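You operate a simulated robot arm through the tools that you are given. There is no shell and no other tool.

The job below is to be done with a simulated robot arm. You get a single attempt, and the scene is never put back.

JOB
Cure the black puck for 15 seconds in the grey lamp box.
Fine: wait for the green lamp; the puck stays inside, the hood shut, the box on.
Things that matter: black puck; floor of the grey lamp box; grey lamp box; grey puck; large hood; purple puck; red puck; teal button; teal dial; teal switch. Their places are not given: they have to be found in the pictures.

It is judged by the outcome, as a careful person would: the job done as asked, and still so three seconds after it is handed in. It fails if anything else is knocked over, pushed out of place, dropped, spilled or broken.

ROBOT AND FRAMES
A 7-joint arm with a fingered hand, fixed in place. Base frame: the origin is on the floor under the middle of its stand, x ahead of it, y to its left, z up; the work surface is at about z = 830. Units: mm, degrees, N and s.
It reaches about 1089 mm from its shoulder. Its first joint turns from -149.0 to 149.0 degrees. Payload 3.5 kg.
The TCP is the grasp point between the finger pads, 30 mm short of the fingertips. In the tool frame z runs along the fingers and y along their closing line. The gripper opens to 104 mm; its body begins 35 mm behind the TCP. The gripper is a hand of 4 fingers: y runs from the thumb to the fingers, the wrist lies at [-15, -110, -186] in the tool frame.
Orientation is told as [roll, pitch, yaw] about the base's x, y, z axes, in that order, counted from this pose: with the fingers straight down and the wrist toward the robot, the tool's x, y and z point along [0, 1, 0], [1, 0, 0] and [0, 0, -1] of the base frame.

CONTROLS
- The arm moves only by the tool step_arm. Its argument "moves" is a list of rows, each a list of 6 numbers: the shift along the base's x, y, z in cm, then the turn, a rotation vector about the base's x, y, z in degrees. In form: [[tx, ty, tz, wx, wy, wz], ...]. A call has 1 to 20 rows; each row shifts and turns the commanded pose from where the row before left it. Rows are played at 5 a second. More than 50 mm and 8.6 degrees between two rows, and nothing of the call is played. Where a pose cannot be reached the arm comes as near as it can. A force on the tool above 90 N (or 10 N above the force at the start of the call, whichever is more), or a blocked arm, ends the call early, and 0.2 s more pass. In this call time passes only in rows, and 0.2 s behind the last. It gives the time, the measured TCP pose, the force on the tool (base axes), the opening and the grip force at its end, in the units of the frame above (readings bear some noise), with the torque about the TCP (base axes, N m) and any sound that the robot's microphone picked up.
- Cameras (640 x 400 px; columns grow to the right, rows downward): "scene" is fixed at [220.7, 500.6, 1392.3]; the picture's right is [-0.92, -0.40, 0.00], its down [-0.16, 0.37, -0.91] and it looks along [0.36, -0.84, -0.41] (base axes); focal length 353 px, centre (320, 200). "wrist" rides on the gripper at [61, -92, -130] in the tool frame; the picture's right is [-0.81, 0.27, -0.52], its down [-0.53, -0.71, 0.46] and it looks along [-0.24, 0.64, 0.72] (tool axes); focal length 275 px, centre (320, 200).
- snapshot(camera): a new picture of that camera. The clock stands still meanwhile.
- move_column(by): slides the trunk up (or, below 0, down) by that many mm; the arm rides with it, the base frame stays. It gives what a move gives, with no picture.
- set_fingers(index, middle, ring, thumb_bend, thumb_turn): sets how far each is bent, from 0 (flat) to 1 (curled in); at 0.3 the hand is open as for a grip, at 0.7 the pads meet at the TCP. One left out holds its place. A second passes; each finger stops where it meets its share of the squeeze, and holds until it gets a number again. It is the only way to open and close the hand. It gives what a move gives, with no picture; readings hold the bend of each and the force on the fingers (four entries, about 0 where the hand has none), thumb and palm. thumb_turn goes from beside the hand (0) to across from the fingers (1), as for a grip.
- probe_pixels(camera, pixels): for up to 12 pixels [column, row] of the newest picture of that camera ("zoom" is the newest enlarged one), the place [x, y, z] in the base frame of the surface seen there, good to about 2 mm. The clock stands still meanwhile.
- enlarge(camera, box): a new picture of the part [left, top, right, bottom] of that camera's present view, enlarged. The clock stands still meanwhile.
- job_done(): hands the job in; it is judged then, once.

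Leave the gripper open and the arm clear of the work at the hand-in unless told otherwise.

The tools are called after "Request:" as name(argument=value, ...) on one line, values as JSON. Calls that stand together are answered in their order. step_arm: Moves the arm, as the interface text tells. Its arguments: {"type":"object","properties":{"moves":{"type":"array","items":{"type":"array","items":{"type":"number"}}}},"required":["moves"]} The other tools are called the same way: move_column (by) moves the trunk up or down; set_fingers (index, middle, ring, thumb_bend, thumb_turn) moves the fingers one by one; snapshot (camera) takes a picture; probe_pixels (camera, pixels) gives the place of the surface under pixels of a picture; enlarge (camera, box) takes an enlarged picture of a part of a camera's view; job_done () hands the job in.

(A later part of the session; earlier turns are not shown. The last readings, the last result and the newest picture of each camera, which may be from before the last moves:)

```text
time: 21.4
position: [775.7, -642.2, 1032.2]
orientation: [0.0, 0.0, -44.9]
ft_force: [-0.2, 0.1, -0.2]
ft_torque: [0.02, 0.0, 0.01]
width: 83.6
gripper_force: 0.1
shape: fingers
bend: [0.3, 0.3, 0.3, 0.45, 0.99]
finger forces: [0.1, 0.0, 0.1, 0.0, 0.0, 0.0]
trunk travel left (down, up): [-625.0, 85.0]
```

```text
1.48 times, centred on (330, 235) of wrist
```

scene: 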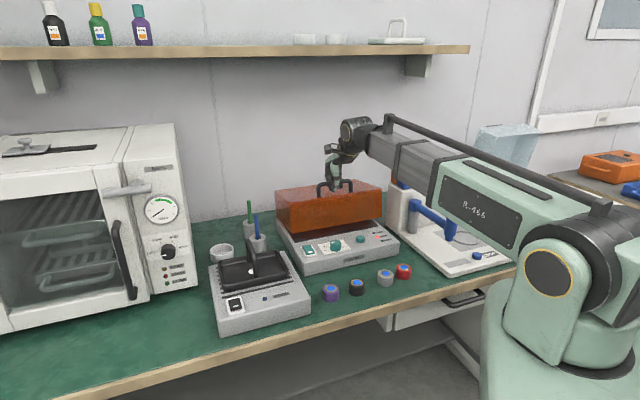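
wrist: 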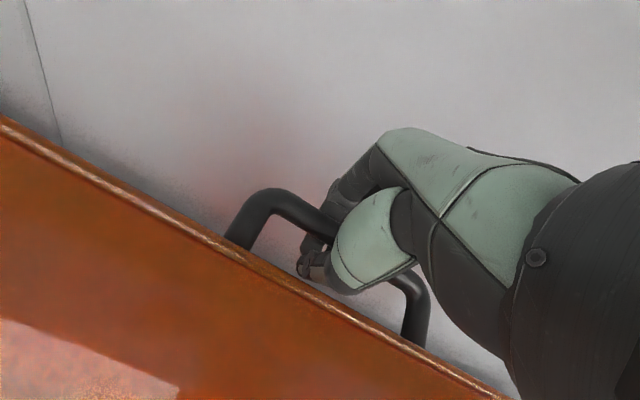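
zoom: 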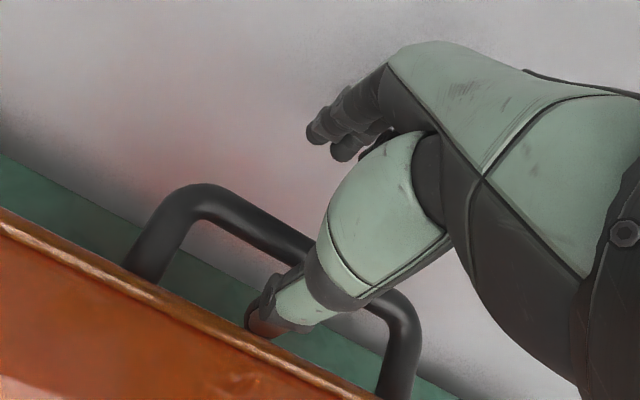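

No contact now. I'll lift another 60 mm in small rows so the thumb clears the bar and the lid edge.

Request:
step_arm(moves=[[0, 0, 0.6, 0, 0, 0], [0, 0, 0.6, 0, 0, 0], [0, 0, 0.8, 0, 0, 0], [0, 0, 1.0, 0, 0, 0], [0, 0, 1.0, 0, 0, 0], [0, 0, 1.0, 0, 0, 0], [0, 0, 1.0, 0, 0, 0]])

Request:
snapshot(camera="scene")

Request:
snapshot(camera="wrist")

```text
time: 23.0
position: [775.6, -643.7, 1092.2]
orientation: [0.1, 0.1, -45.0]
ft_force: [-0.9, -0.2, 0.4]
ft_torque: [-0.01, -0.01, 0.0]
width: 83.5
gripper_force: 0.0
shape: fingers
bend: [0.3, 0.3, 0.3, 0.45, 0.99]
finger forces: [0.0, 0.1, 0.0, 0.0, 0.0, 0.0]
trunk travel left (down, up): [-625.0, 85.0]
```

```text
taken
```

scene: 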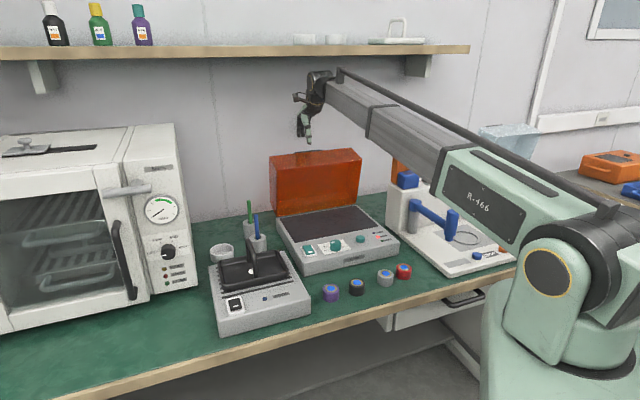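

```text
taken
```

wrist: 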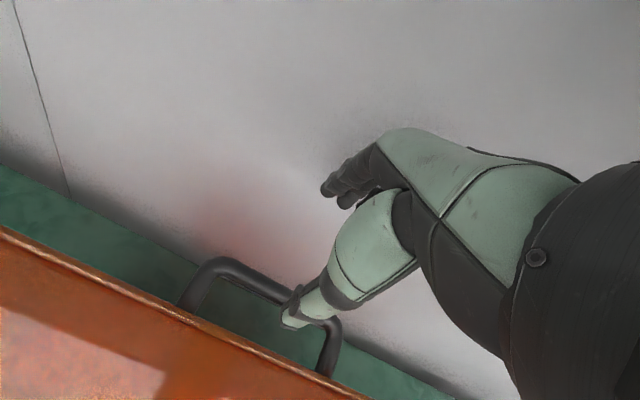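

The lid stays open on its own, and the HOOD lamp is lit. I'll move the hand back toward the front at constant height, then down to a viewing pose near the pucks.

Request:
step_arm(moves=[[-2.5, 2.5, 0, 0, 0, 0], [-3.2, 3.2, 0, 0, 0, 0], [-3.2, 3.2, 0, 0, 0, 0], [-3.2, 3.2, 0, 0, 0, 0], [-3.2, 3.2, 0, 0, 0, 0], [-3.2, 3.2, 0, 0, 0, 0], [-1.3, 1.3, 0, 0, 0, 0], [-2.91, 2.52, -1.6, 0, 0, 0], [-2.91, 2.52, -1.6, 0, 0, 0], [-2.91, 2.52, -1.6, 0, 0, 0], [-2.91, 2.52, -1.6, 0, 0, 0], [-2.91, 2.52, -1.6, 0, 0, 0], [-2.91, 2.52, -1.6, 0, 0, 0], [-2.91, 2.52, -1.6, 0, 0, 0]])

Request:
set_fingers(thumb_bend=0.3)

Request:
snapshot(camera="wrist")

Request:
enlarge(camera="scene", box=[260, 140, 430, 310])

```text
time: 26.0
position: [447.2, -329.3, 999.1]
orientation: [0.0, 0.1, -44.9]
ft_force: [0.0, 0.4, 0.6]
ft_torque: [0.0, 0.0, 0.03]
width: 83.9
gripper_force: 0.1
shape: fingers
bend: [0.3, 0.3, 0.3, 0.45, 0.99]
finger forces: [0.0, 0.0, 0.0, 0.0, 0.0, 0.0]
out of reach, approached as far as the arm can: row 12, 13, 14
trunk travel left (down, up): [-625.0, 85.0]
```

```text
time: 27.0
position: [446.1, -330.4, 998.2]
orientation: [0.0, 0.2, -45.0]
ft_force: [-0.3, -0.2, 0.7]
ft_torque: [0.02, 0.0, -0.03]
width: 103.0
gripper_force: 0.1
shape: fingers
bend: [0.3, 0.3, 0.3, 0.3, 0.98]
finger forces: [0.0, 0.0, 0.0, 0.1, 0.0, 0.0]
trunk travel left (down, up): [-625.0, 85.0]
```

```text
taken
```

wrist: 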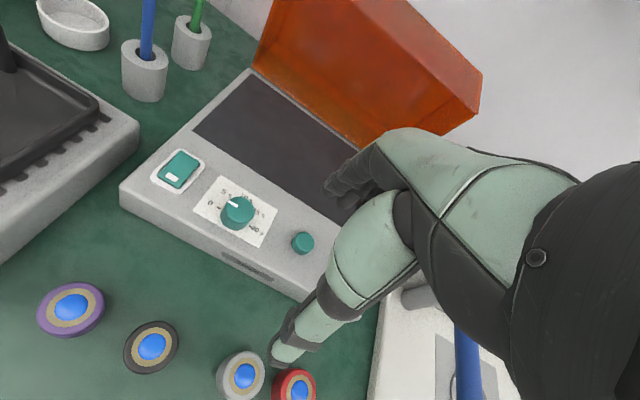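

```text
2.35 times, centred on (345, 225) of scene
```

zoom: 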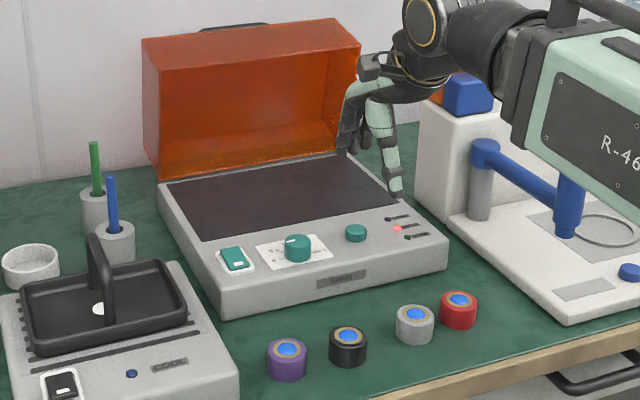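

Rows 12–14 were out of reach because the arm is too folded there. The black puck is visible at wrist pixel (151,346). I'll probe the puck tops, the box floor and the robot's shoulder to plan the next motion.

Request:
probe_pixels(camera="wrist", pixels=[[151, 346], [70, 307], [243, 376], [125, 350], [178, 338], [157, 323], [146, 372], [255, 130], [300, 165], [215, 135], [330, 140], [260, 78]])

Request:
snapshot(camera="scene")

Request:
probe_pixels(camera="scene", pixels=[[555, 275], [590, 260], [610, 180], [640, 250], [470, 130], [450, 110], [520, 390], [570, 350]])

```text
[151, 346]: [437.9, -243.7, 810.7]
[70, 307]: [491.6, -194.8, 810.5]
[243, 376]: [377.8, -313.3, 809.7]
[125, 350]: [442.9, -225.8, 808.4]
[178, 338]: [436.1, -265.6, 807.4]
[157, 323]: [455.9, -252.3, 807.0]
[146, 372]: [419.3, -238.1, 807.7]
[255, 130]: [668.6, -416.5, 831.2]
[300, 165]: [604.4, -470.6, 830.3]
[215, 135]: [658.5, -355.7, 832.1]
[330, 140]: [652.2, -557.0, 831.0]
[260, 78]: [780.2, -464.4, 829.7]
```

```text
taken
```

scene: 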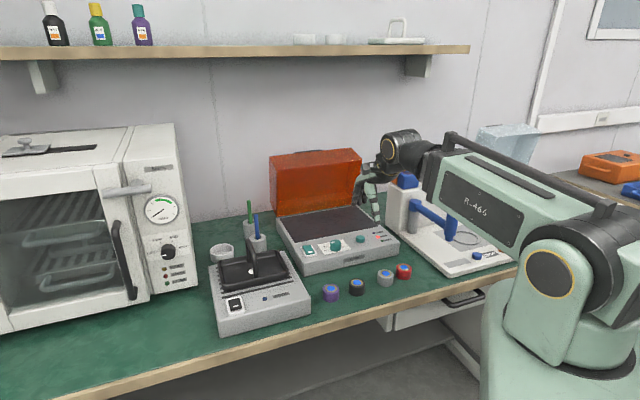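

```text
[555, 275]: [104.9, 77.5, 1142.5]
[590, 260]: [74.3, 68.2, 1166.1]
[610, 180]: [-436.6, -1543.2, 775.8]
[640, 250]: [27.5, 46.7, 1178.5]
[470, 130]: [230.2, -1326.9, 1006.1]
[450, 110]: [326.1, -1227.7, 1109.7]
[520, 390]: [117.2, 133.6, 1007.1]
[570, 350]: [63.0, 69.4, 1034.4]
```

The dark box floor is at z≈830, flush with the panel, and the black puck is centred near (438.5,-245.5), about 40 mm wide with its top at z≈808. The folded arm limits my reach near the body, so I'll raise the trunk 80 mm to gain room, then check the pose.

Request:
move_column(by=80)

Request:
step_arm(moves=[[0, 0, 0, 0, 0, 0]])

```text
time: 28.2
position: [447.3, -330.1, 1078.4]
orientation: [-0.1, 0.1, -45.0]
ft_force: [0.0, 0.3, -0.6]
ft_torque: [0.03, -0.03, 0.0]
width: 102.8
gripper_force: 0.1
shape: fingers
bend: [0.3, 0.3, 0.3, 0.3, 0.98]
finger forces: [0.0, 0.0, 0.0, 0.0, 0.0, 0.1]
trunk travel left (down, up): [-705.0, 5.0]
```

```text
time: 28.6
position: [447.3, -330.3, 1079.3]
orientation: [-0.1, 0.1, -45.0]
ft_force: [-0.9, 0.4, 0.5]
ft_torque: [0.01, -0.01, -0.02]
width: 102.5
gripper_force: 0.1
shape: fingers
bend: [0.3, 0.3, 0.3, 0.3, 0.98]
finger forces: [0.0, 0.1, 0.0, 0.0, 0.0, 0.0]
trunk travel left (down, up): [-705.0, 5.0]
```

The pose follows the trunk. I'll move down in front of the box and over the black puck to about z=885, still well above it.

Request:
step_arm(moves=[[-0.2, 1.3, -4.0, 0, 0, 0], [-0.2, 1.3, -4.0, 0, 0, 0], [-0.1, 2.0, -3.5, 0, 0, 0], [-0.1, 2.0, -3.5, 0, 0, 0], [0, 2.1, -2.5, 0, 0, 0], [0, 0, -1.9, 0, 0, 0]])

Request:
enlarge(camera="scene", box=[290, 190, 430, 310])

Request:
snapshot(camera="wrist")

```text
time: 30.0
position: [470.4, -263.8, 881.1]
orientation: [0.0, 0.0, -45.1]
ft_force: [-0.6, -0.5, -0.5]
ft_torque: [-0.01, 0.02, 0.01]
width: 103.0
gripper_force: 0.0
shape: fingers
bend: [0.3, 0.3, 0.3, 0.3, 0.98]
finger forces: [0.0, 0.0, 0.1, 0.0, 0.1, 0.1]
out of reach, approached as far as the arm can: row 1, 2, 3, 4, 5
trunk travel left (down, up): [-705.0, 5.0]
```

```text
3.33 times, centred on (360, 250) of scene
```

zoom: 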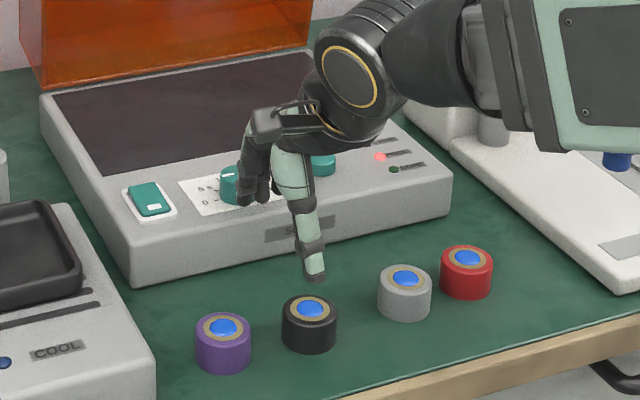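

```text
taken
```

wrist: 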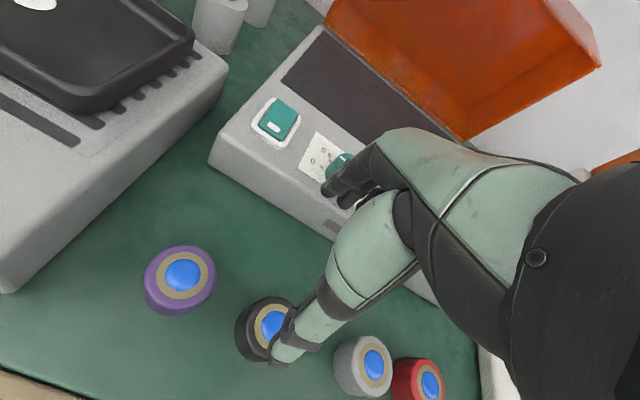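

I reached (470,-264,881). The limit is a minimum shoulder-to-wrist distance. Turning the hand to yaw -80° swings the wrist outward and keeps fingers and thumb clear of the purple and grey pucks. I'll rotate here, then shift over the black puck.

Request:
step_arm(moves=[[0, 0, 0, 0, 0, -7], [0, 0, 0, 0, 0, -7], [0, 0, 0, 0, 0, -7], [0, 0, 0, 0, 0, -7], [0, 0, 0, 0, 0, -7], [-1.0, 0.6, 0, 0, 0, 0], [-1.0, 0.7, 0, 0, 0, 0], [-0.8, 0.6, 0, 0, 0, 0]])

Request:
enlarge(camera="scene", box=[290, 190, 430, 310])

Request:
snapshot(camera="wrist")

```text
time: 31.8
position: [438.5, -247.5, 881.6]
orientation: [0.0, -0.1, -80.0]
ft_force: [-0.1, 0.4, 0.3]
ft_torque: [-0.01, -0.02, -0.02]
width: 103.0
gripper_force: 0.1
shape: fingers
bend: [0.3, 0.3, 0.3, 0.3, 0.98]
finger forces: [0.0, 0.0, 0.1, 0.1, 0.1, 0.0]
trunk travel left (down, up): [-705.0, 5.0]
```

```text
3.33 times, centred on (360, 250) of scene
```

zoom: 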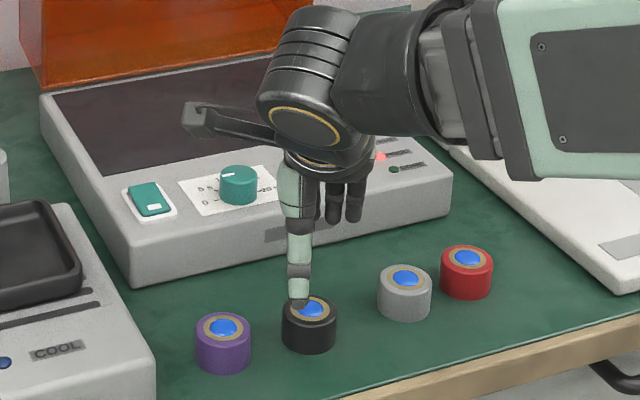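

```text
taken
```

wrist: 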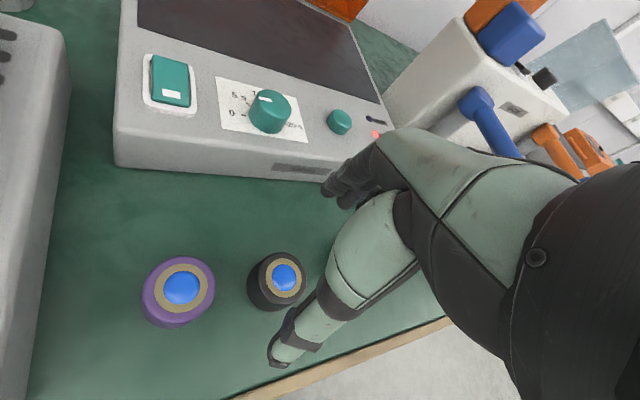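

The TCP is over the black puck, seen at wrist pixel (283,278). I'll refine the puck's centre and check the fingertip heights.

Request:
enlarge(camera="wrist", box=[220, 160, 380, 380])

Request:
probe_pixels(camera="wrist", pixels=[[283, 278], [266, 272], [300, 283], [286, 258], [281, 298], [254, 275], [307, 275], [282, 360], [278, 368], [328, 190], [345, 205], [290, 255]])

```text
1.82 times, centred on (300, 270) of wrist
```

zoom: 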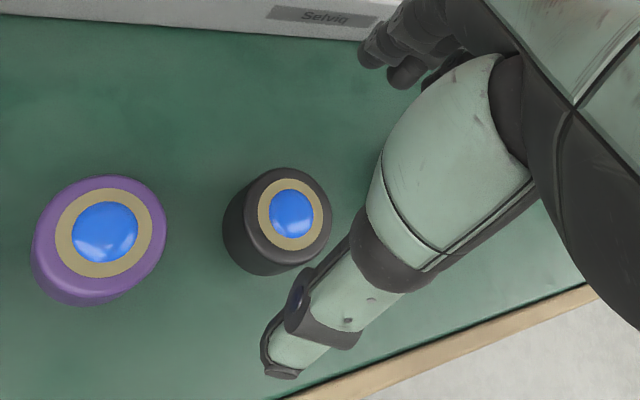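

```text
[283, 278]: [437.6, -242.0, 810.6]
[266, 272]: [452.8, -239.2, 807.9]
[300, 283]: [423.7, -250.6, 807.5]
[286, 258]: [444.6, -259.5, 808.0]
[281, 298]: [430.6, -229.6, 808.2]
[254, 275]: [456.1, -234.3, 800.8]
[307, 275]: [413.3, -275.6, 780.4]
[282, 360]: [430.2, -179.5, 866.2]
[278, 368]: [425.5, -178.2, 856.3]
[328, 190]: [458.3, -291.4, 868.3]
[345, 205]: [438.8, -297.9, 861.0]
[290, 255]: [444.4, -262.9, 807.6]
```

The puck centre is at (438,-244.7). Before going down I want to know how low the tips reach when partly closed, so I'll close to 0.5 here in the air and probe.

Request:
set_fingers(index=0.5, middle=0.5, ring=0.5, thumb_bend=0.5)

Request:
enlarge(camera="scene", box=[320, 210, 400, 290])

Request:
enlarge(camera="wrist", box=[220, 160, 380, 380])

```text
time: 32.8
position: [439.1, -245.8, 882.1]
orientation: [0.0, 0.1, -80.0]
ft_force: [-0.7, -0.1, 0.7]
ft_torque: [-0.03, 0.01, -0.03]
width: 52.6
gripper_force: 0.1
shape: fingers
bend: [0.5, 0.5, 0.5, 0.5, 1.0]
finger forces: [0.0, 0.0, 0.0, 0.1, 0.0, 0.1]
trunk travel left (down, up): [-705.0, 5.0]
```

```text
5.00 times, centred on (360, 250) of scene
```

zoom: 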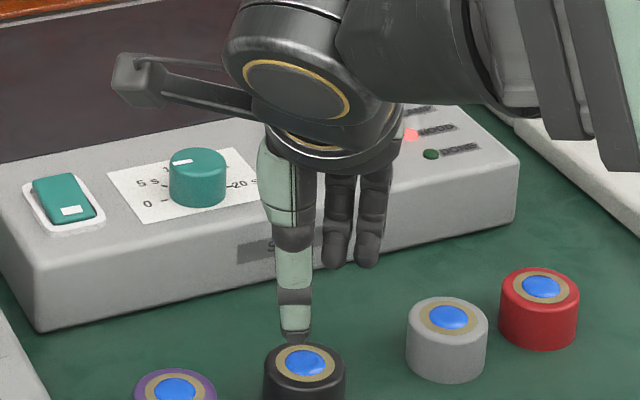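

```text
1.82 times, centred on (300, 270) of wrist
```

zoom: 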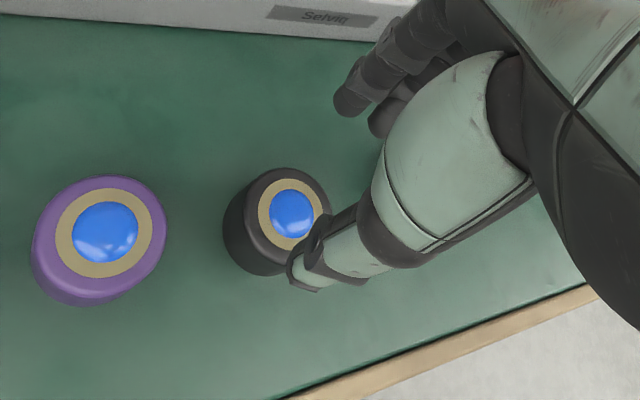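

Request:
probe_pixels(camera="wrist", pixels=[[291, 268], [297, 277], [302, 280], [310, 275], [314, 219], [322, 212], [330, 208], [336, 232]])

Request:
enlarge(camera="scene", box=[320, 210, 400, 290])

Request:
probe_pixels(camera="zoom", pixels=[[296, 338], [288, 325], [305, 325], [333, 266], [335, 255], [368, 264], [368, 250], [290, 298], [297, 315]])

```text
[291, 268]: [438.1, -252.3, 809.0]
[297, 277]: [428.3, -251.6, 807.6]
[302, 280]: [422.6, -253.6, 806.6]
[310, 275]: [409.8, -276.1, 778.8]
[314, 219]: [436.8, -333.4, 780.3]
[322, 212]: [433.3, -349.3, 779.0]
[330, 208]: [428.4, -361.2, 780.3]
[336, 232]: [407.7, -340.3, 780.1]
```

```text
5.00 times, centred on (360, 250) of scene
```

zoom: 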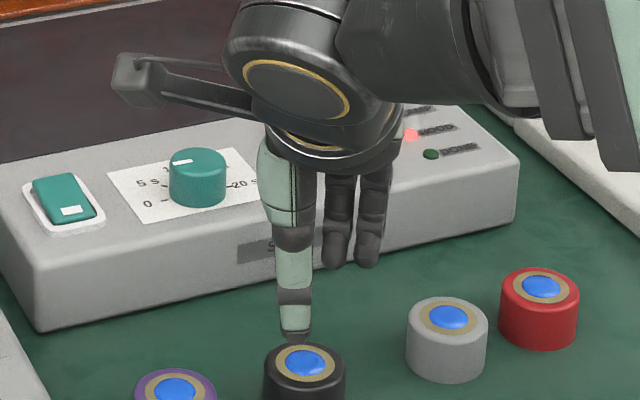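

```text
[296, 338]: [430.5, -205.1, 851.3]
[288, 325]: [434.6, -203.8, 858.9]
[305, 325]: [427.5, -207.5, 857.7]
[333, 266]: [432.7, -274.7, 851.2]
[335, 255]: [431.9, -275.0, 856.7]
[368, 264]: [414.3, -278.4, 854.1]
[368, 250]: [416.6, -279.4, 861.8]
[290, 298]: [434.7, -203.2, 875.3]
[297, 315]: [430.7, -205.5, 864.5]
```

At bend 0.5 the tips reach about 32 mm below the TCP, so with the bench at 778 the TCP should stay at about z=815. I'll open the hand to 0.33, centre on the puck at TCP (443,-244), and then descend.

Request:
set_fingers(index=0.33, middle=0.33, ring=0.33, thumb_bend=0.33)

Request:
step_arm(moves=[[0.35, 0.2, 0, 0, 0, 0], [0, 0, -1.5, 0, 0, 0], [0, 0, -1.5, 0, 0, 0], [0, 0, -1.2, 0, 0, 0]])

Request:
enlarge(camera="scene", box=[310, 210, 420, 310])

Request:
enlarge(camera="wrist", box=[200, 160, 400, 390])

```text
time: 33.8
position: [440.1, -246.6, 881.3]
orientation: [0.0, 0.1, -80.0]
ft_force: [-0.5, 0.0, 0.5]
ft_torque: [0.0, -0.01, 0.03]
width: 95.1
gripper_force: 0.1
shape: fingers
bend: [0.33, 0.33, 0.33, 0.33, 0.98]
finger forces: [0.0, 0.0, 0.0, 0.0, 0.0, 0.0]
trunk travel left (down, up): [-705.0, 5.0]
```

```text
time: 34.8
position: [442.8, -244.4, 841.0]
orientation: [0.0, 0.1, -80.0]
ft_force: [0.7, 0.3, -0.4]
ft_torque: [-0.01, -0.01, -0.02]
width: 95.2
gripper_force: 0.0
shape: fingers
bend: [0.33, 0.33, 0.33, 0.33, 0.98]
finger forces: [0.0, 0.0, 0.0, 0.0, 0.1, 0.0]
trunk travel left (down, up): [-705.0, 5.0]
```

```text
4.00 times, centred on (365, 260) of scene
```

zoom: 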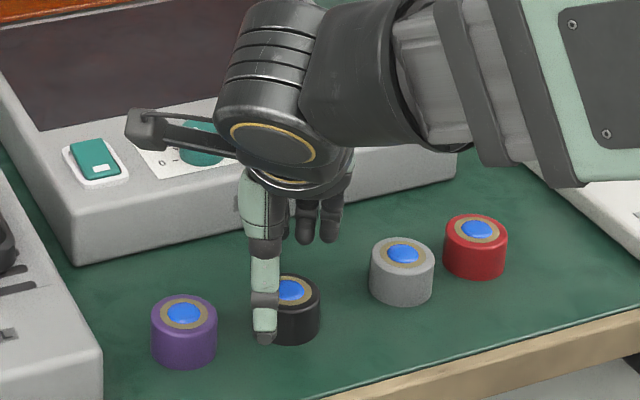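

```text
1.74 times, centred on (300, 275) of wrist
```

zoom: 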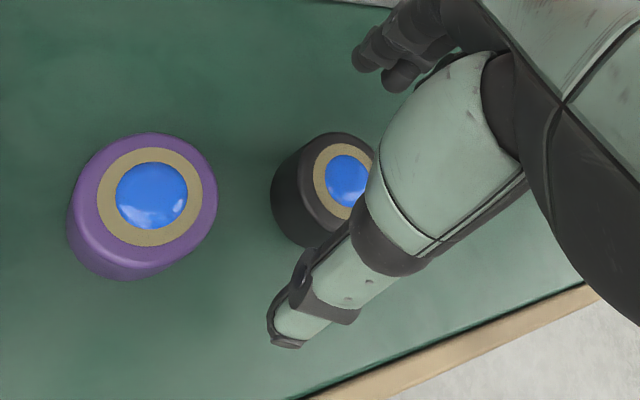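

The fingers straddle the puck with clear space around it. I'll lower the last 26 mm to z≈815.

Request:
step_arm(moves=[[0, 0, -0.9, 0, 0, 0], [0, 0, -0.9, 0, 0, 0], [0, 0, -0.8, 0, 0, 0]])

Request:
enlarge(camera="scene", box=[310, 210, 420, 310])

```text
time: 35.6
position: [444.5, -243.1, 812.9]
orientation: [0.0, 0.1, -80.1]
ft_force: [0.6, -0.8, 0.5]
ft_torque: [0.0, 0.03, 0.01]
width: 95.1
gripper_force: 0.0
shape: fingers
bend: [0.33, 0.33, 0.33, 0.33, 0.98]
finger forces: [0.1, 0.0, 0.0, 0.0, 0.0, 0.0]
trunk travel left (down, up): [-705.0, 5.0]
```

```text
4.00 times, centred on (365, 260) of scene
```

zoom: 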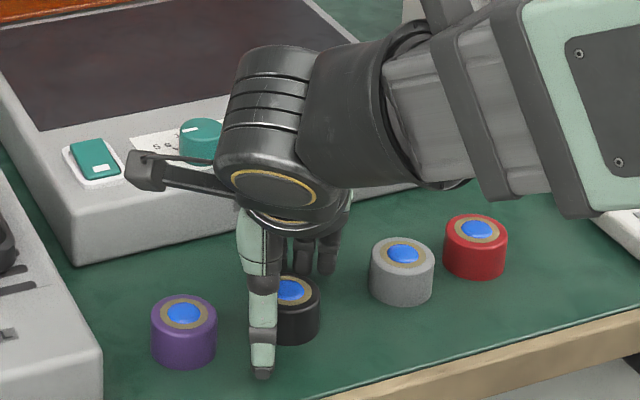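

The tips are around the puck about 4 mm above the bench. I'll close the hand on it.

Request:
set_fingers(index=0.65, middle=0.65, ring=0.5, thumb_bend=0.65)

Request:
enlarge(camera="scene", box=[310, 210, 420, 310])

Request:
enlarge(camera="wrist", box=[200, 160, 400, 390])

```text
time: 36.6
position: [444.0, -242.8, 814.5]
orientation: [0.1, 0.0, -80.0]
ft_force: [1.3, -8.0, 24.0]
ft_torque: [-0.89, 0.01, 0.1]
width: 34.0
gripper_force: 19.0
shape: fingers
bend: [0.58, 0.55, 0.5, 0.57, 1.0]
finger forces: [4.4, 25.7, 0.0, 0.1, 7.6, 0.0]
trunk travel left (down, up): [-705.0, 5.0]
```

```text
4.00 times, centred on (365, 260) of scene
```

zoom: 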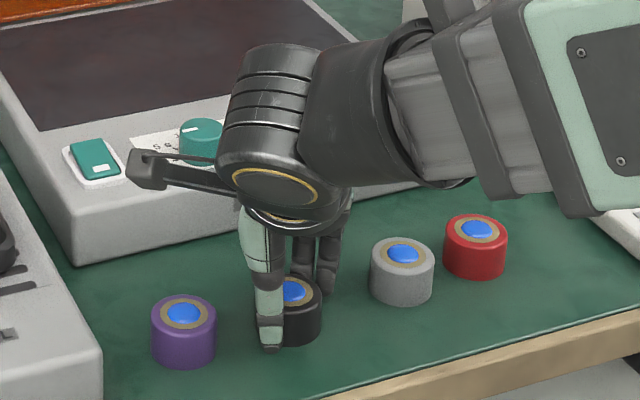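

```text
1.74 times, centred on (300, 275) of wrist
```

zoom: 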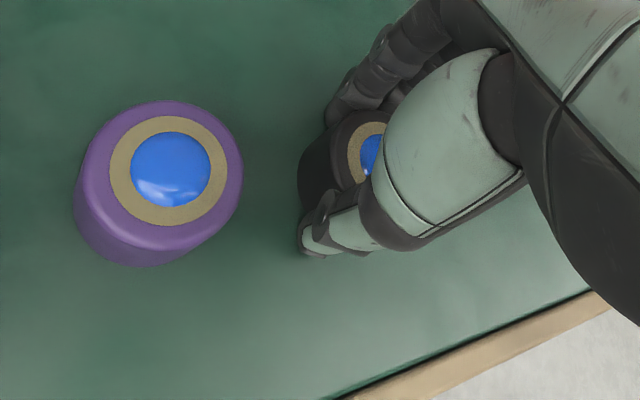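

The puck is gripped (width 34 reading, 19 N), but 24 N upward on the tool suggests the fingertips press on the bench. I'll raise slightly and check the readings.

Request:
step_arm(moves=[[0, 0, 0.2, 0, 0, 0], [0, 0, 0.2, 0, 0, 0], [0, 0, 0.2, 0, 0, 0]])

Request:
enlarge(camera="wrist", box=[240, 160, 400, 330])

Request:
enlarge(camera="scene", box=[320, 230, 400, 310])

```text
time: 37.4
position: [445.3, -244.3, 820.1]
orientation: [0.0, 0.1, -80.1]
ft_force: [0.4, 0.0, -1.2]
ft_torque: [-0.06, -0.02, 0.01]
width: 34.5
gripper_force: 8.2
shape: fingers
bend: [0.59, 0.58, 0.5, 0.57, 1.0]
finger forces: [3.3, 5.4, 0.1, 0.0, 9.0, 0.0]
trunk travel left (down, up): [-705.0, 5.0]
```

```text
2.35 times, centred on (320, 245) of wrist
```

zoom: 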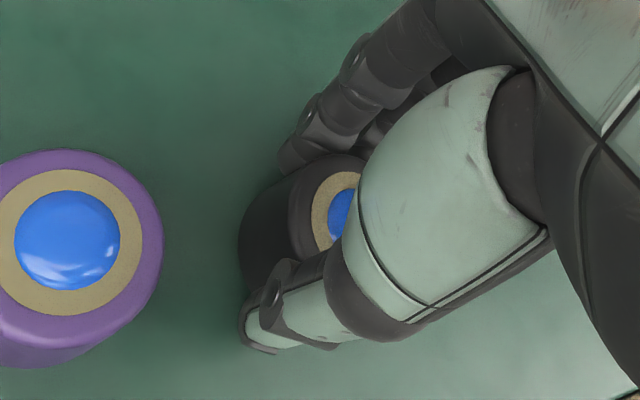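

```text
5.00 times, centred on (360, 270) of scene
```

zoom: 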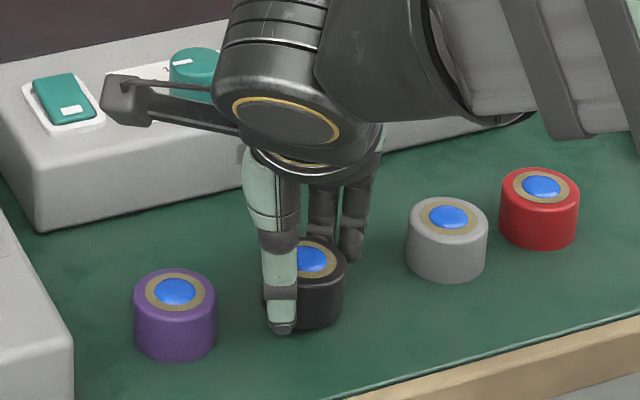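

The pressure is gone and the grip holds at about 9 N. I'll lift 25 mm and check that the puck comes along.

Request:
step_arm(moves=[[0, 0, 0.5, 0, 0, 0], [0, 0, 1.0, 0, 0, 0], [0, 0, 1.0, 0, 0, 0]])

Request:
enlarge(camera="scene", box=[310, 210, 420, 310])

```text
time: 38.2
position: [444.7, -244.0, 844.3]
orientation: [0.0, 0.2, -80.0]
ft_force: [0.3, 0.5, -0.2]
ft_torque: [0.02, 0.0, 0.0]
width: 34.6
gripper_force: 8.2
shape: fingers
bend: [0.59, 0.58, 0.5, 0.57, 1.0]
finger forces: [3.3, 5.4, 0.0, 0.0, 9.1, 0.0]
trunk travel left (down, up): [-705.0, 5.0]
```

```text
4.00 times, centred on (365, 260) of scene
```

zoom: 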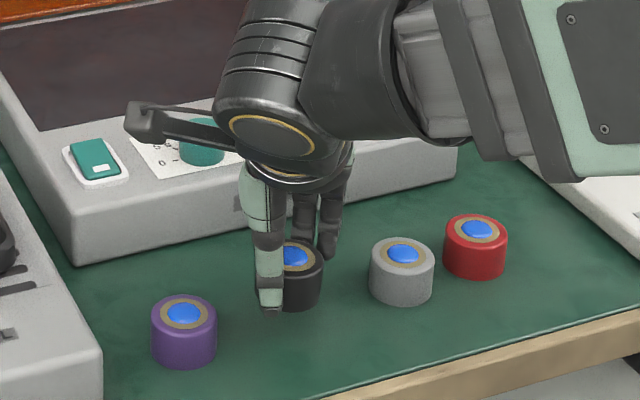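

The black puck is lifted cleanly and the neighbours are undisturbed. I'll raise it further while moving over the panel toward the open box, turning back to yaw -45°, at TCP z≈950 so the puck clears the dial.

Request:
step_arm(moves=[[0, 0, 1.7, 0, 0, 0], [0, 0, 1.7, 0, 0, 0], [0, 0, 1.7, 0, 0, 0], [1.88, -2.65, 1.38, 0, 0, 0], [1.88, -2.65, 1.38, 0, 0, 0], [1.88, -2.65, 1.38, 0, 0, 0], [1.88, -2.65, 1.38, 0, 0, 0], [1.55, -2.4, 0, 0, 0, 7], [1.55, -2.4, 0, 0, 0, 7], [1.55, -2.4, 0, 0, 0, 7], [1.55, -2.4, 0, 0, 0, 7], [1.55, -2.4, 0, 0, 0, 7]])

Request:
snapshot(camera="scene")

Request:
snapshot(camera="wrist")

```text
time: 40.8
position: [598.5, -470.1, 948.9]
orientation: [-0.1, 0.1, -44.9]
ft_force: [-0.5, 0.0, -1.2]
ft_torque: [-0.01, 0.0, 0.0]
width: 33.9
gripper_force: 8.7
shape: fingers
bend: [0.59, 0.58, 0.5, 0.57, 1.0]
finger forces: [3.4, 5.3, 0.0, 0.1, 8.8, 0.1]
trunk travel left (down, up): [-705.0, 5.0]
```

```text
taken
```

scene: 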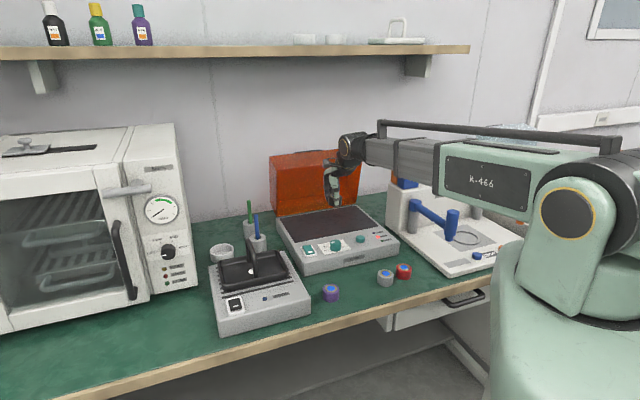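

```text
taken
```

wrist: 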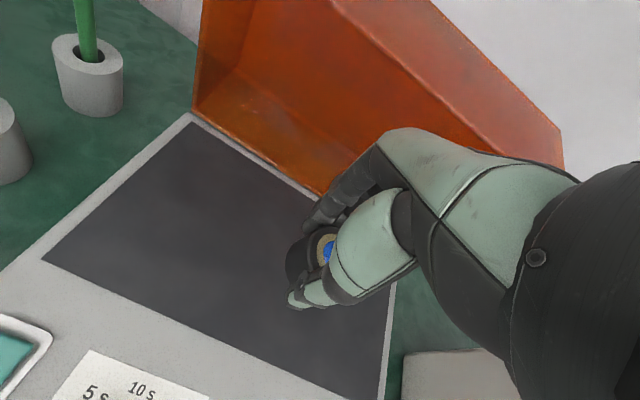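

The puck is held over the box. I'll probe the dark floor's corners to check the placement position.

Request:
probe_pixels(camera="wrist", pixels=[[193, 123], [43, 260], [378, 398], [392, 290], [250, 220], [230, 150], [330, 255], [300, 265], [296, 302], [310, 195], [200, 330], [320, 380]])

Request:
enlarge(camera="scene", box=[265, 130, 405, 270])

```text
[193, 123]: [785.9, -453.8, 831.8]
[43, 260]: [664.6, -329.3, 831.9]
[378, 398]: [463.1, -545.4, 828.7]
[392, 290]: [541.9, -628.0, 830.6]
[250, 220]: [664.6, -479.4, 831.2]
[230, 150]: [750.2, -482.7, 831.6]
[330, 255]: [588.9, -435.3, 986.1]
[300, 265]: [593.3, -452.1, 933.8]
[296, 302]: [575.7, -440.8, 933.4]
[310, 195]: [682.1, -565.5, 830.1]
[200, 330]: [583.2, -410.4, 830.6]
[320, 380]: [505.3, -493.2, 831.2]
```

```text
2.86 times, centred on (335, 200) of scene
```

zoom: 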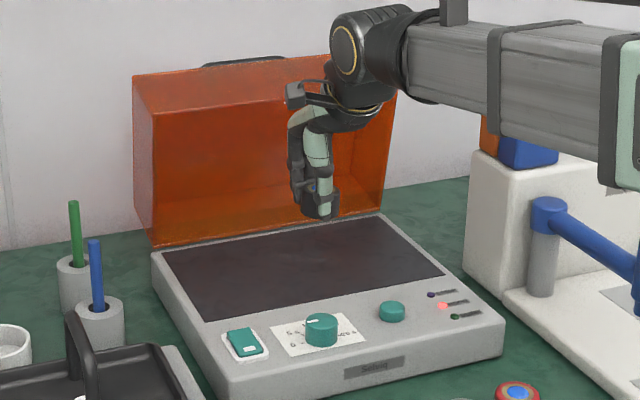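

The floor spans v≈705–876 and u≈-235 to 58. The puck at v≈755, u≈-91 lies well within it. I'll lower toward the floor, stopping a few mm above.

Request:
step_arm(moves=[[0, 0, -2.0, 0, 0, 0], [0, 0, -2.0, 0, 0, 0], [0, 0, -2.0, 0, 0, 0], [0, 0, -1.2, 0, 0, 0]])

Request:
enlarge(camera="scene", box=[300, 150, 380, 240])

```text
time: 41.8
position: [597.2, -470.9, 879.8]
orientation: [-0.1, 0.0, -45.0]
ft_force: [-0.2, 0.1, -0.9]
ft_torque: [0.02, -0.03, 0.0]
width: 33.9
gripper_force: 8.8
shape: fingers
bend: [0.59, 0.58, 0.5, 0.57, 1.0]
finger forces: [3.6, 5.3, 0.0, 0.0, 8.8, 0.0]
trunk travel left (down, up): [-705.0, 5.0]
```

```text
4.44 times, centred on (340, 195) of scene
```

zoom: 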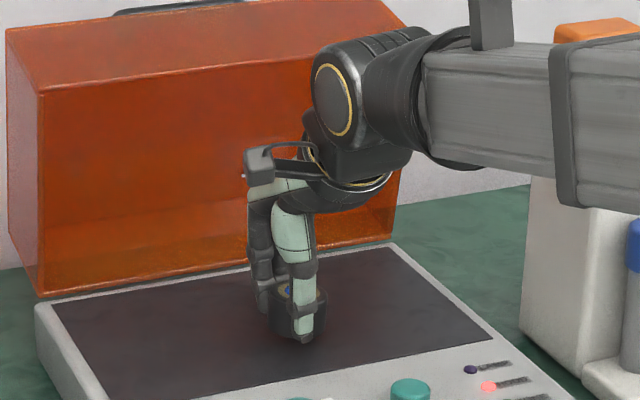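

I'll lower in 2 mm rows and watch for the contact force.

Request:
step_arm(moves=[[0, 0, -0.2, 0, 0, 0], [0, 0, -0.2, 0, 0, 0], [0, 0, -0.2, 0, 0, 0], [0, 0, -0.2, 0, 0, 0]])

```text
time: 42.8
position: [596.6, -469.9, 869.1]
orientation: [0.0, 0.0, -44.9]
ft_force: [-0.4, 0.3, -1.6]
ft_torque: [-0.05, 0.0, -0.01]
width: 34.1
gripper_force: 8.9
shape: fingers
bend: [0.59, 0.58, 0.5, 0.57, 1.0]
finger forces: [3.4, 5.3, 0.0, 0.0, 8.7, 0.0]
trunk travel left (down, up): [-705.0, 5.0]
```

Request:
step_arm(moves=[[0, 0, -0.15, 0, 0, 0], [0, 0, -0.15, 0, 0, 0]])

Request:
enlarge(camera="scene", box=[310, 180, 370, 230])

Request:
probe_pixels(camera="zoom", pixels=[[290, 295], [320, 300], [270, 265]])

```text
time: 43.4
position: [597.3, -469.4, 866.4]
orientation: [0.0, 0.0, -45.0]
ft_force: [-0.3, -0.3, -0.6]
ft_torque: [0.01, -0.01, 0.01]
width: 34.1
gripper_force: 8.9
shape: fingers
bend: [0.59, 0.58, 0.5, 0.57, 1.0]
finger forces: [3.6, 5.3, 0.1, 0.0, 8.7, 0.1]
trunk travel left (down, up): [-705.0, 5.0]
```

```text
8.00 times, centred on (340, 205) of scene
```

zoom: 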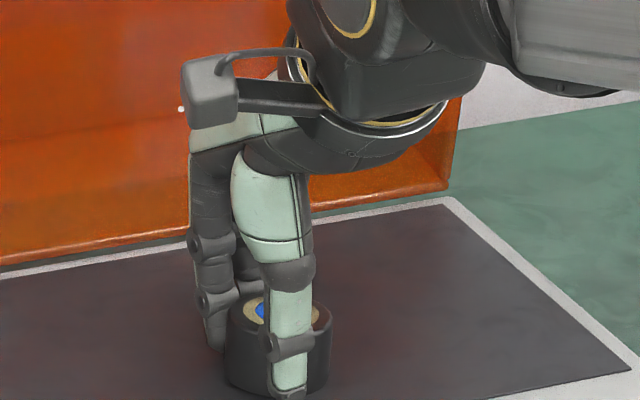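

```text
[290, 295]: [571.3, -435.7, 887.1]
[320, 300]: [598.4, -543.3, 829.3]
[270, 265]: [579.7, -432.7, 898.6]
```

No contact yet at 866. I'll probe the puck's rim to see how far its bottom is above the floor.

Request:
probe_pixels(camera="zoom", pixels=[[322, 318], [320, 330], [235, 325], [240, 375], [320, 380], [250, 388], [258, 310], [245, 350]])

Request:
step_arm(moves=[[0, 0, -0.15, 0, 0, 0], [0, 0, -0.1, 0, 0, 0]])

```text
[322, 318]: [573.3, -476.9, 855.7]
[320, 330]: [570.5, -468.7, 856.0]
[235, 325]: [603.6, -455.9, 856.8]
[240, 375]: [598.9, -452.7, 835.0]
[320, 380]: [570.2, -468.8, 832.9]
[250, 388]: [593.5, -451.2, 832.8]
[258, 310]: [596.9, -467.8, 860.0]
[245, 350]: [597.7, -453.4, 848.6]
```

```text
time: 44.0
position: [597.3, -469.4, 865.5]
orientation: [0.0, 0.0, -45.0]
ft_force: [-0.1, -0.7, 4.9]
ft_torque: [-0.16, -0.06, -0.02]
width: 34.0
gripper_force: 10.8
shape: fingers
bend: [0.59, 0.58, 0.5, 0.57, 1.0]
finger forces: [3.4, 9.4, 0.1, 0.1, 8.9, 0.0]
trunk travel left (down, up): [-705.0, 5.0]
```

Contact: 5 N upward, so the puck rests on the floor. I'll open the hand to release it.

Request:
set_fingers(index=0.35, middle=0.35, ring=0.35, thumb_bend=0.35)

Request:
step_arm(moves=[[0, 0, 1.0, 0, 0, 0], [0, 0, 2.0, 0, 0, 0], [0, 0, 2.0, 0, 0, 0], [0, 0, 2.0, 0, 0, 0], [0, 0, 2.0, 0, 0, 0]])

Request:
enlarge(camera="scene", box=[265, 130, 405, 270])

Request:
snapshot(camera="wrist")

```text
time: 45.0
position: [597.6, -469.0, 864.5]
orientation: [0.1, 0.2, -45.1]
ft_force: [0.0, -0.3, 0.2]
ft_torque: [-0.02, -0.02, 0.01]
width: 90.0
gripper_force: 0.1
shape: fingers
bend: [0.35, 0.35, 0.35, 0.35, 0.98]
finger forces: [0.0, 0.0, 0.0, 0.0, 0.1, 0.1]
trunk travel left (down, up): [-705.0, 5.0]
```

```text
time: 46.2
position: [596.9, -469.3, 954.6]
orientation: [0.0, 0.0, -45.0]
ft_force: [0.4, 0.2, 0.6]
ft_torque: [0.0, -0.02, -0.02]
width: 90.4
gripper_force: 0.1
shape: fingers
bend: [0.35, 0.35, 0.35, 0.35, 0.98]
finger forces: [0.0, 0.1, 0.0, 0.1, 0.1, 0.0]
trunk travel left (down, up): [-705.0, 5.0]
```

```text
2.86 times, centred on (335, 200) of scene
```

zoom: 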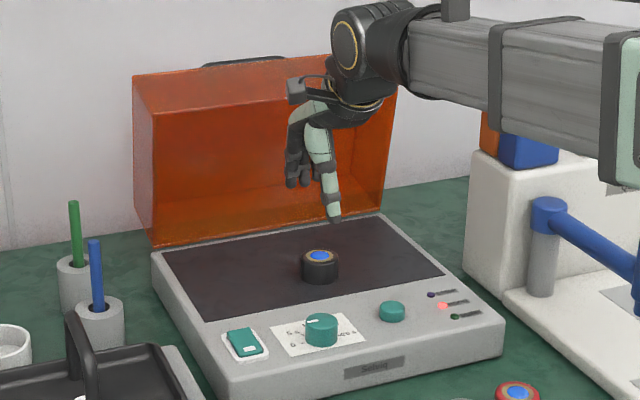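

```text
taken
```

wrist: 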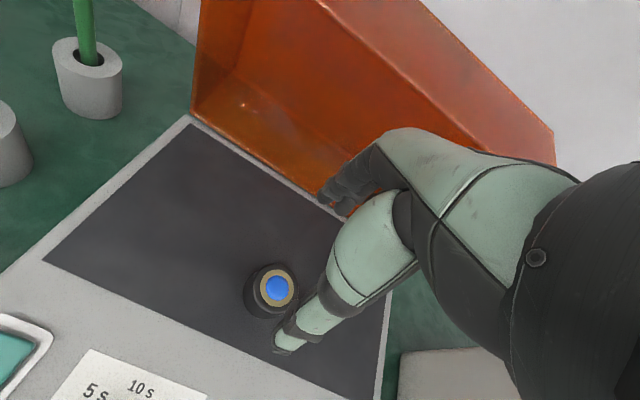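

The black puck stands on the box floor. With the lid open there's more room, so I'll set the dial now. I'll close the fingers partly to about 0.42 so they don't touch the switch, and move over the dial at (539,-346) while turning to yaw +34°, which leaves 135° of clockwise travel.

Request:
step_arm(moves=[[-0.6, 1.26, 0.05, 0, 0, 7.9], [-0.6, 1.26, 0.05, 0, 0, 7.9], [-0.6, 1.26, 0.05, 0, 0, 7.9], [-0.6, 1.26, 0.05, 0, 0, 7.9], [-0.6, 1.26, 0.05, 0, 0, 7.9], [-0.6, 1.26, 0.05, 0, 0, 7.9], [-0.6, 1.26, 0.05, 0, 0, 7.9], [-0.6, 1.26, 0.05, 0, 0, 7.9], [-0.6, 1.26, 0.05, 0, 0, 7.9], [-0.6, 1.26, 0.05, 0, 0, 7.9]])

Request:
set_fingers(index=0.42, middle=0.42, ring=0.42, thumb_bend=0.42)

Request:
snapshot(camera="wrist")

Request:
enlarge(camera="scene", box=[280, 170, 400, 270])

```text
time: 48.4
position: [536.6, -342.8, 960.7]
orientation: [0.1, -0.1, 34.1]
ft_force: [-0.2, -0.3, -0.5]
ft_torque: [0.03, -0.03, 0.01]
width: 90.2
gripper_force: 0.0
shape: fingers
bend: [0.35, 0.35, 0.35, 0.35, 0.98]
finger forces: [0.0, 0.1, 0.1, 0.0, 0.1, 0.1]
trunk travel left (down, up): [-705.0, 5.0]
```

```text
time: 49.4
position: [536.1, -343.5, 961.1]
orientation: [0.0, 0.1, 34.0]
ft_force: [0.1, 0.0, -0.1]
ft_torque: [0.02, -0.01, -0.02]
width: 73.3
gripper_force: 0.1
shape: fingers
bend: [0.42, 0.42, 0.42, 0.42, 0.99]
finger forces: [0.0, 0.1, 0.1, 0.1, 0.1, 0.0]
trunk travel left (down, up): [-705.0, 5.0]
```

```text
taken
```

wrist: 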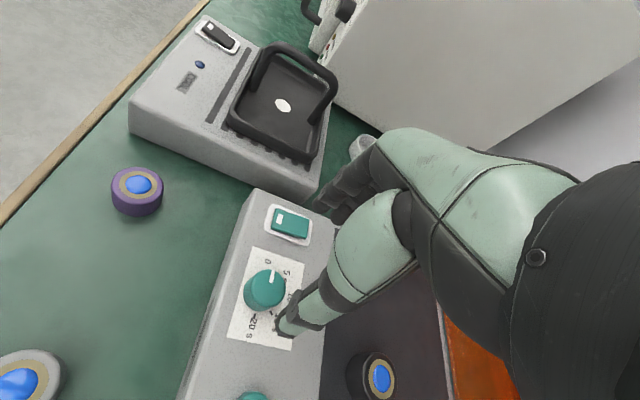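

```text
4.00 times, centred on (340, 220) of scene
```

zoom: 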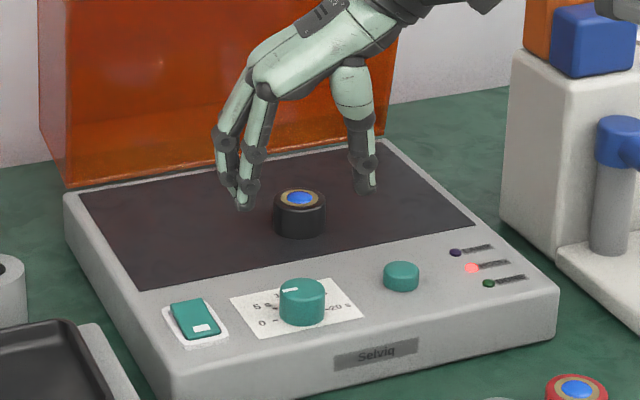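

The dial is visible at wrist pixel (265,288). I'll enlarge it and probe the rim for its exact centre and pointer direction.

Request:
enlarge(camera="wrist", box=[215, 240, 315, 350])

```text
3.64 times, centred on (265, 295) of wrist
```

zoom: 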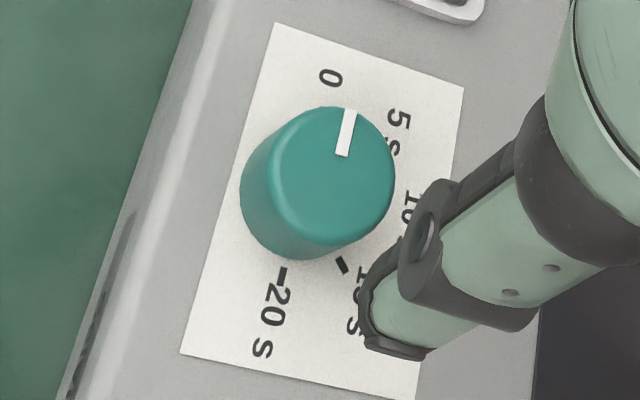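

Request:
probe_pixels(camera="zoom", pixels=[[332, 175], [282, 178], [390, 180], [335, 112], [325, 240], [351, 112], [342, 153], [300, 130], [375, 225], [283, 275], [343, 265], [330, 78]])

```text
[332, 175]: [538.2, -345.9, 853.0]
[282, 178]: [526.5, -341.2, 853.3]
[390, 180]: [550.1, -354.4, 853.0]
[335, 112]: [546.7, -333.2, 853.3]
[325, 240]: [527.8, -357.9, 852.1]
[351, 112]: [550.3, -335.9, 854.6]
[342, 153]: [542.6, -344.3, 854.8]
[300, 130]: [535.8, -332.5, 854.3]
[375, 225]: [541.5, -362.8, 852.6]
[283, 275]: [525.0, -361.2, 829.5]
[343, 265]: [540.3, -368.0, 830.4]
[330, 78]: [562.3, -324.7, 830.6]
```

The dial's axis is at (538.3,-346.8) with radius about 15.5 mm, and the pointer is exactly at 0. I'll narrow the hand to 0.46 and lower over the knob to z≈872, keeping the tips just above the plate at 830.

Request:
set_fingers(index=0.46, middle=0.46, ring=0.42, thumb_bend=0.46)

Request:
step_arm(moves=[[0.03, -0.08, -2.0, 0, 0, 0], [0, 0, -2.0, 0, 0, 0], [0, 0, -2.0, 0, 0, 0]])

Request:
snapshot(camera="wrist")

Request:
enlarge(camera="scene", box=[290, 190, 400, 280])

```text
time: 50.4
position: [537.5, -343.0, 961.4]
orientation: [0.1, 0.2, 34.0]
ft_force: [-0.8, 0.4, 0.6]
ft_torque: [-0.02, 0.01, -0.01]
width: 63.0
gripper_force: 0.2
shape: fingers
bend: [0.46, 0.46, 0.42, 0.46, 0.99]
finger forces: [0.1, 0.0, 0.0, 0.1, 0.0, 0.0]
trunk travel left (down, up): [-705.0, 5.0]
```

```text
time: 51.2
position: [536.1, -345.5, 899.8]
orientation: [0.0, 0.1, 34.0]
ft_force: [-0.4, -0.5, 0.7]
ft_torque: [0.03, -0.01, -0.01]
width: 63.0
gripper_force: 0.1
shape: fingers
bend: [0.46, 0.46, 0.42, 0.46, 0.99]
finger forces: [0.0, 0.1, 0.0, 0.0, 0.0, 0.1]
trunk travel left (down, up): [-705.0, 5.0]
```

```text
taken
```

wrist: 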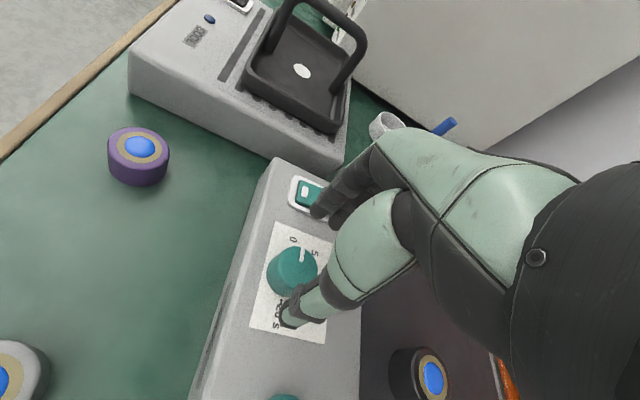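

```text
4.44 times, centred on (345, 235) of scene
```

zoom: 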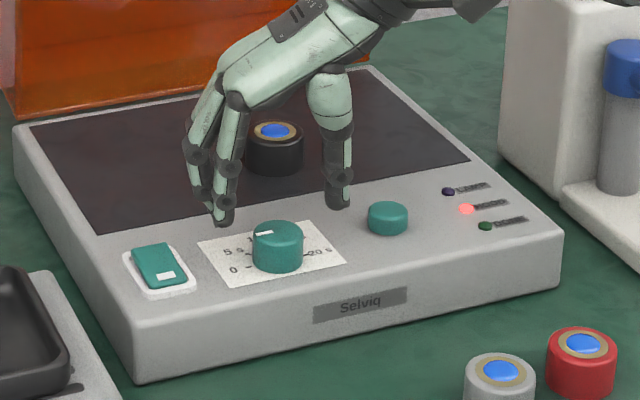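

The fingers and thumb straddle the knob. I'll lower the last 28 mm.

Request:
step_arm(moves=[[0, 0, -1.0, 0, 0, 0], [0, 0, -1.0, 0, 0, 0], [0, 0, -0.7, 0, 0, 0]])

Request:
enlarge(camera="wrist", box=[240, 160, 400, 340])

Request:
enlarge(camera="scene", box=[290, 190, 400, 280])

```text
time: 52.0
position: [536.7, -344.0, 873.1]
orientation: [0.0, 0.0, 33.9]
ft_force: [0.4, -0.4, -0.1]
ft_torque: [-0.01, 0.0, 0.0]
width: 63.0
gripper_force: 0.0
shape: fingers
bend: [0.46, 0.46, 0.42, 0.46, 0.99]
finger forces: [0.1, 0.1, 0.0, 0.0, 0.0, 0.1]
trunk travel left (down, up): [-705.0, 5.0]
```

```text
2.22 times, centred on (320, 250) of wrist
```

zoom: 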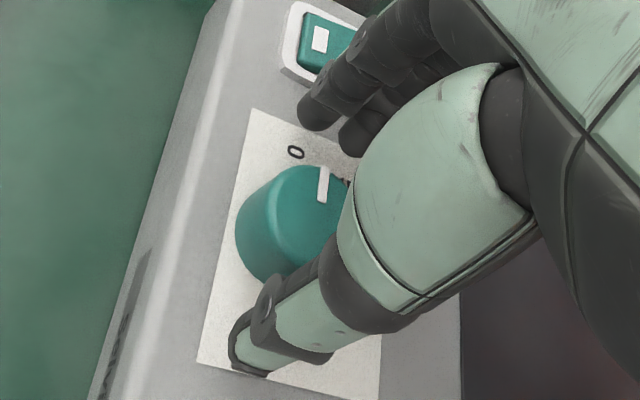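

```text
4.44 times, centred on (345, 235) of scene
```

zoom: 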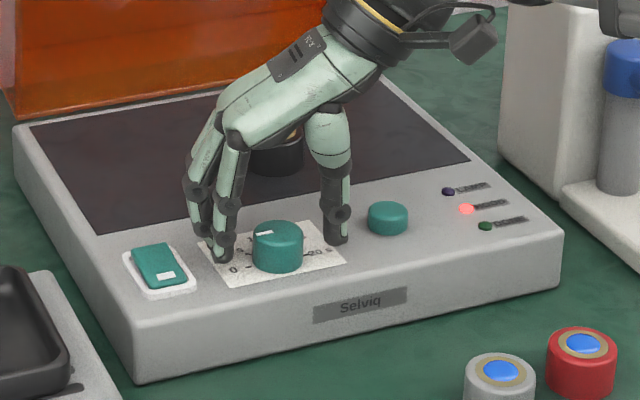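

I'll probe the fingertip and thumb positions next to the knob to confirm the centring.

Request:
probe_pixels(camera="zoom", pixels=[[220, 260], [222, 245], [336, 242], [336, 230], [203, 235], [277, 245], [327, 238], [345, 238], [230, 250]])

```text
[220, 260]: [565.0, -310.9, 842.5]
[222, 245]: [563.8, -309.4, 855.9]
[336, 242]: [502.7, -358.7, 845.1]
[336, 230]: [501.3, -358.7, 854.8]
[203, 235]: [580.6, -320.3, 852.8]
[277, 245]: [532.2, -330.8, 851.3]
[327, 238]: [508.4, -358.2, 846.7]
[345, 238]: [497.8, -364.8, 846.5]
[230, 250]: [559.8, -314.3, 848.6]
```

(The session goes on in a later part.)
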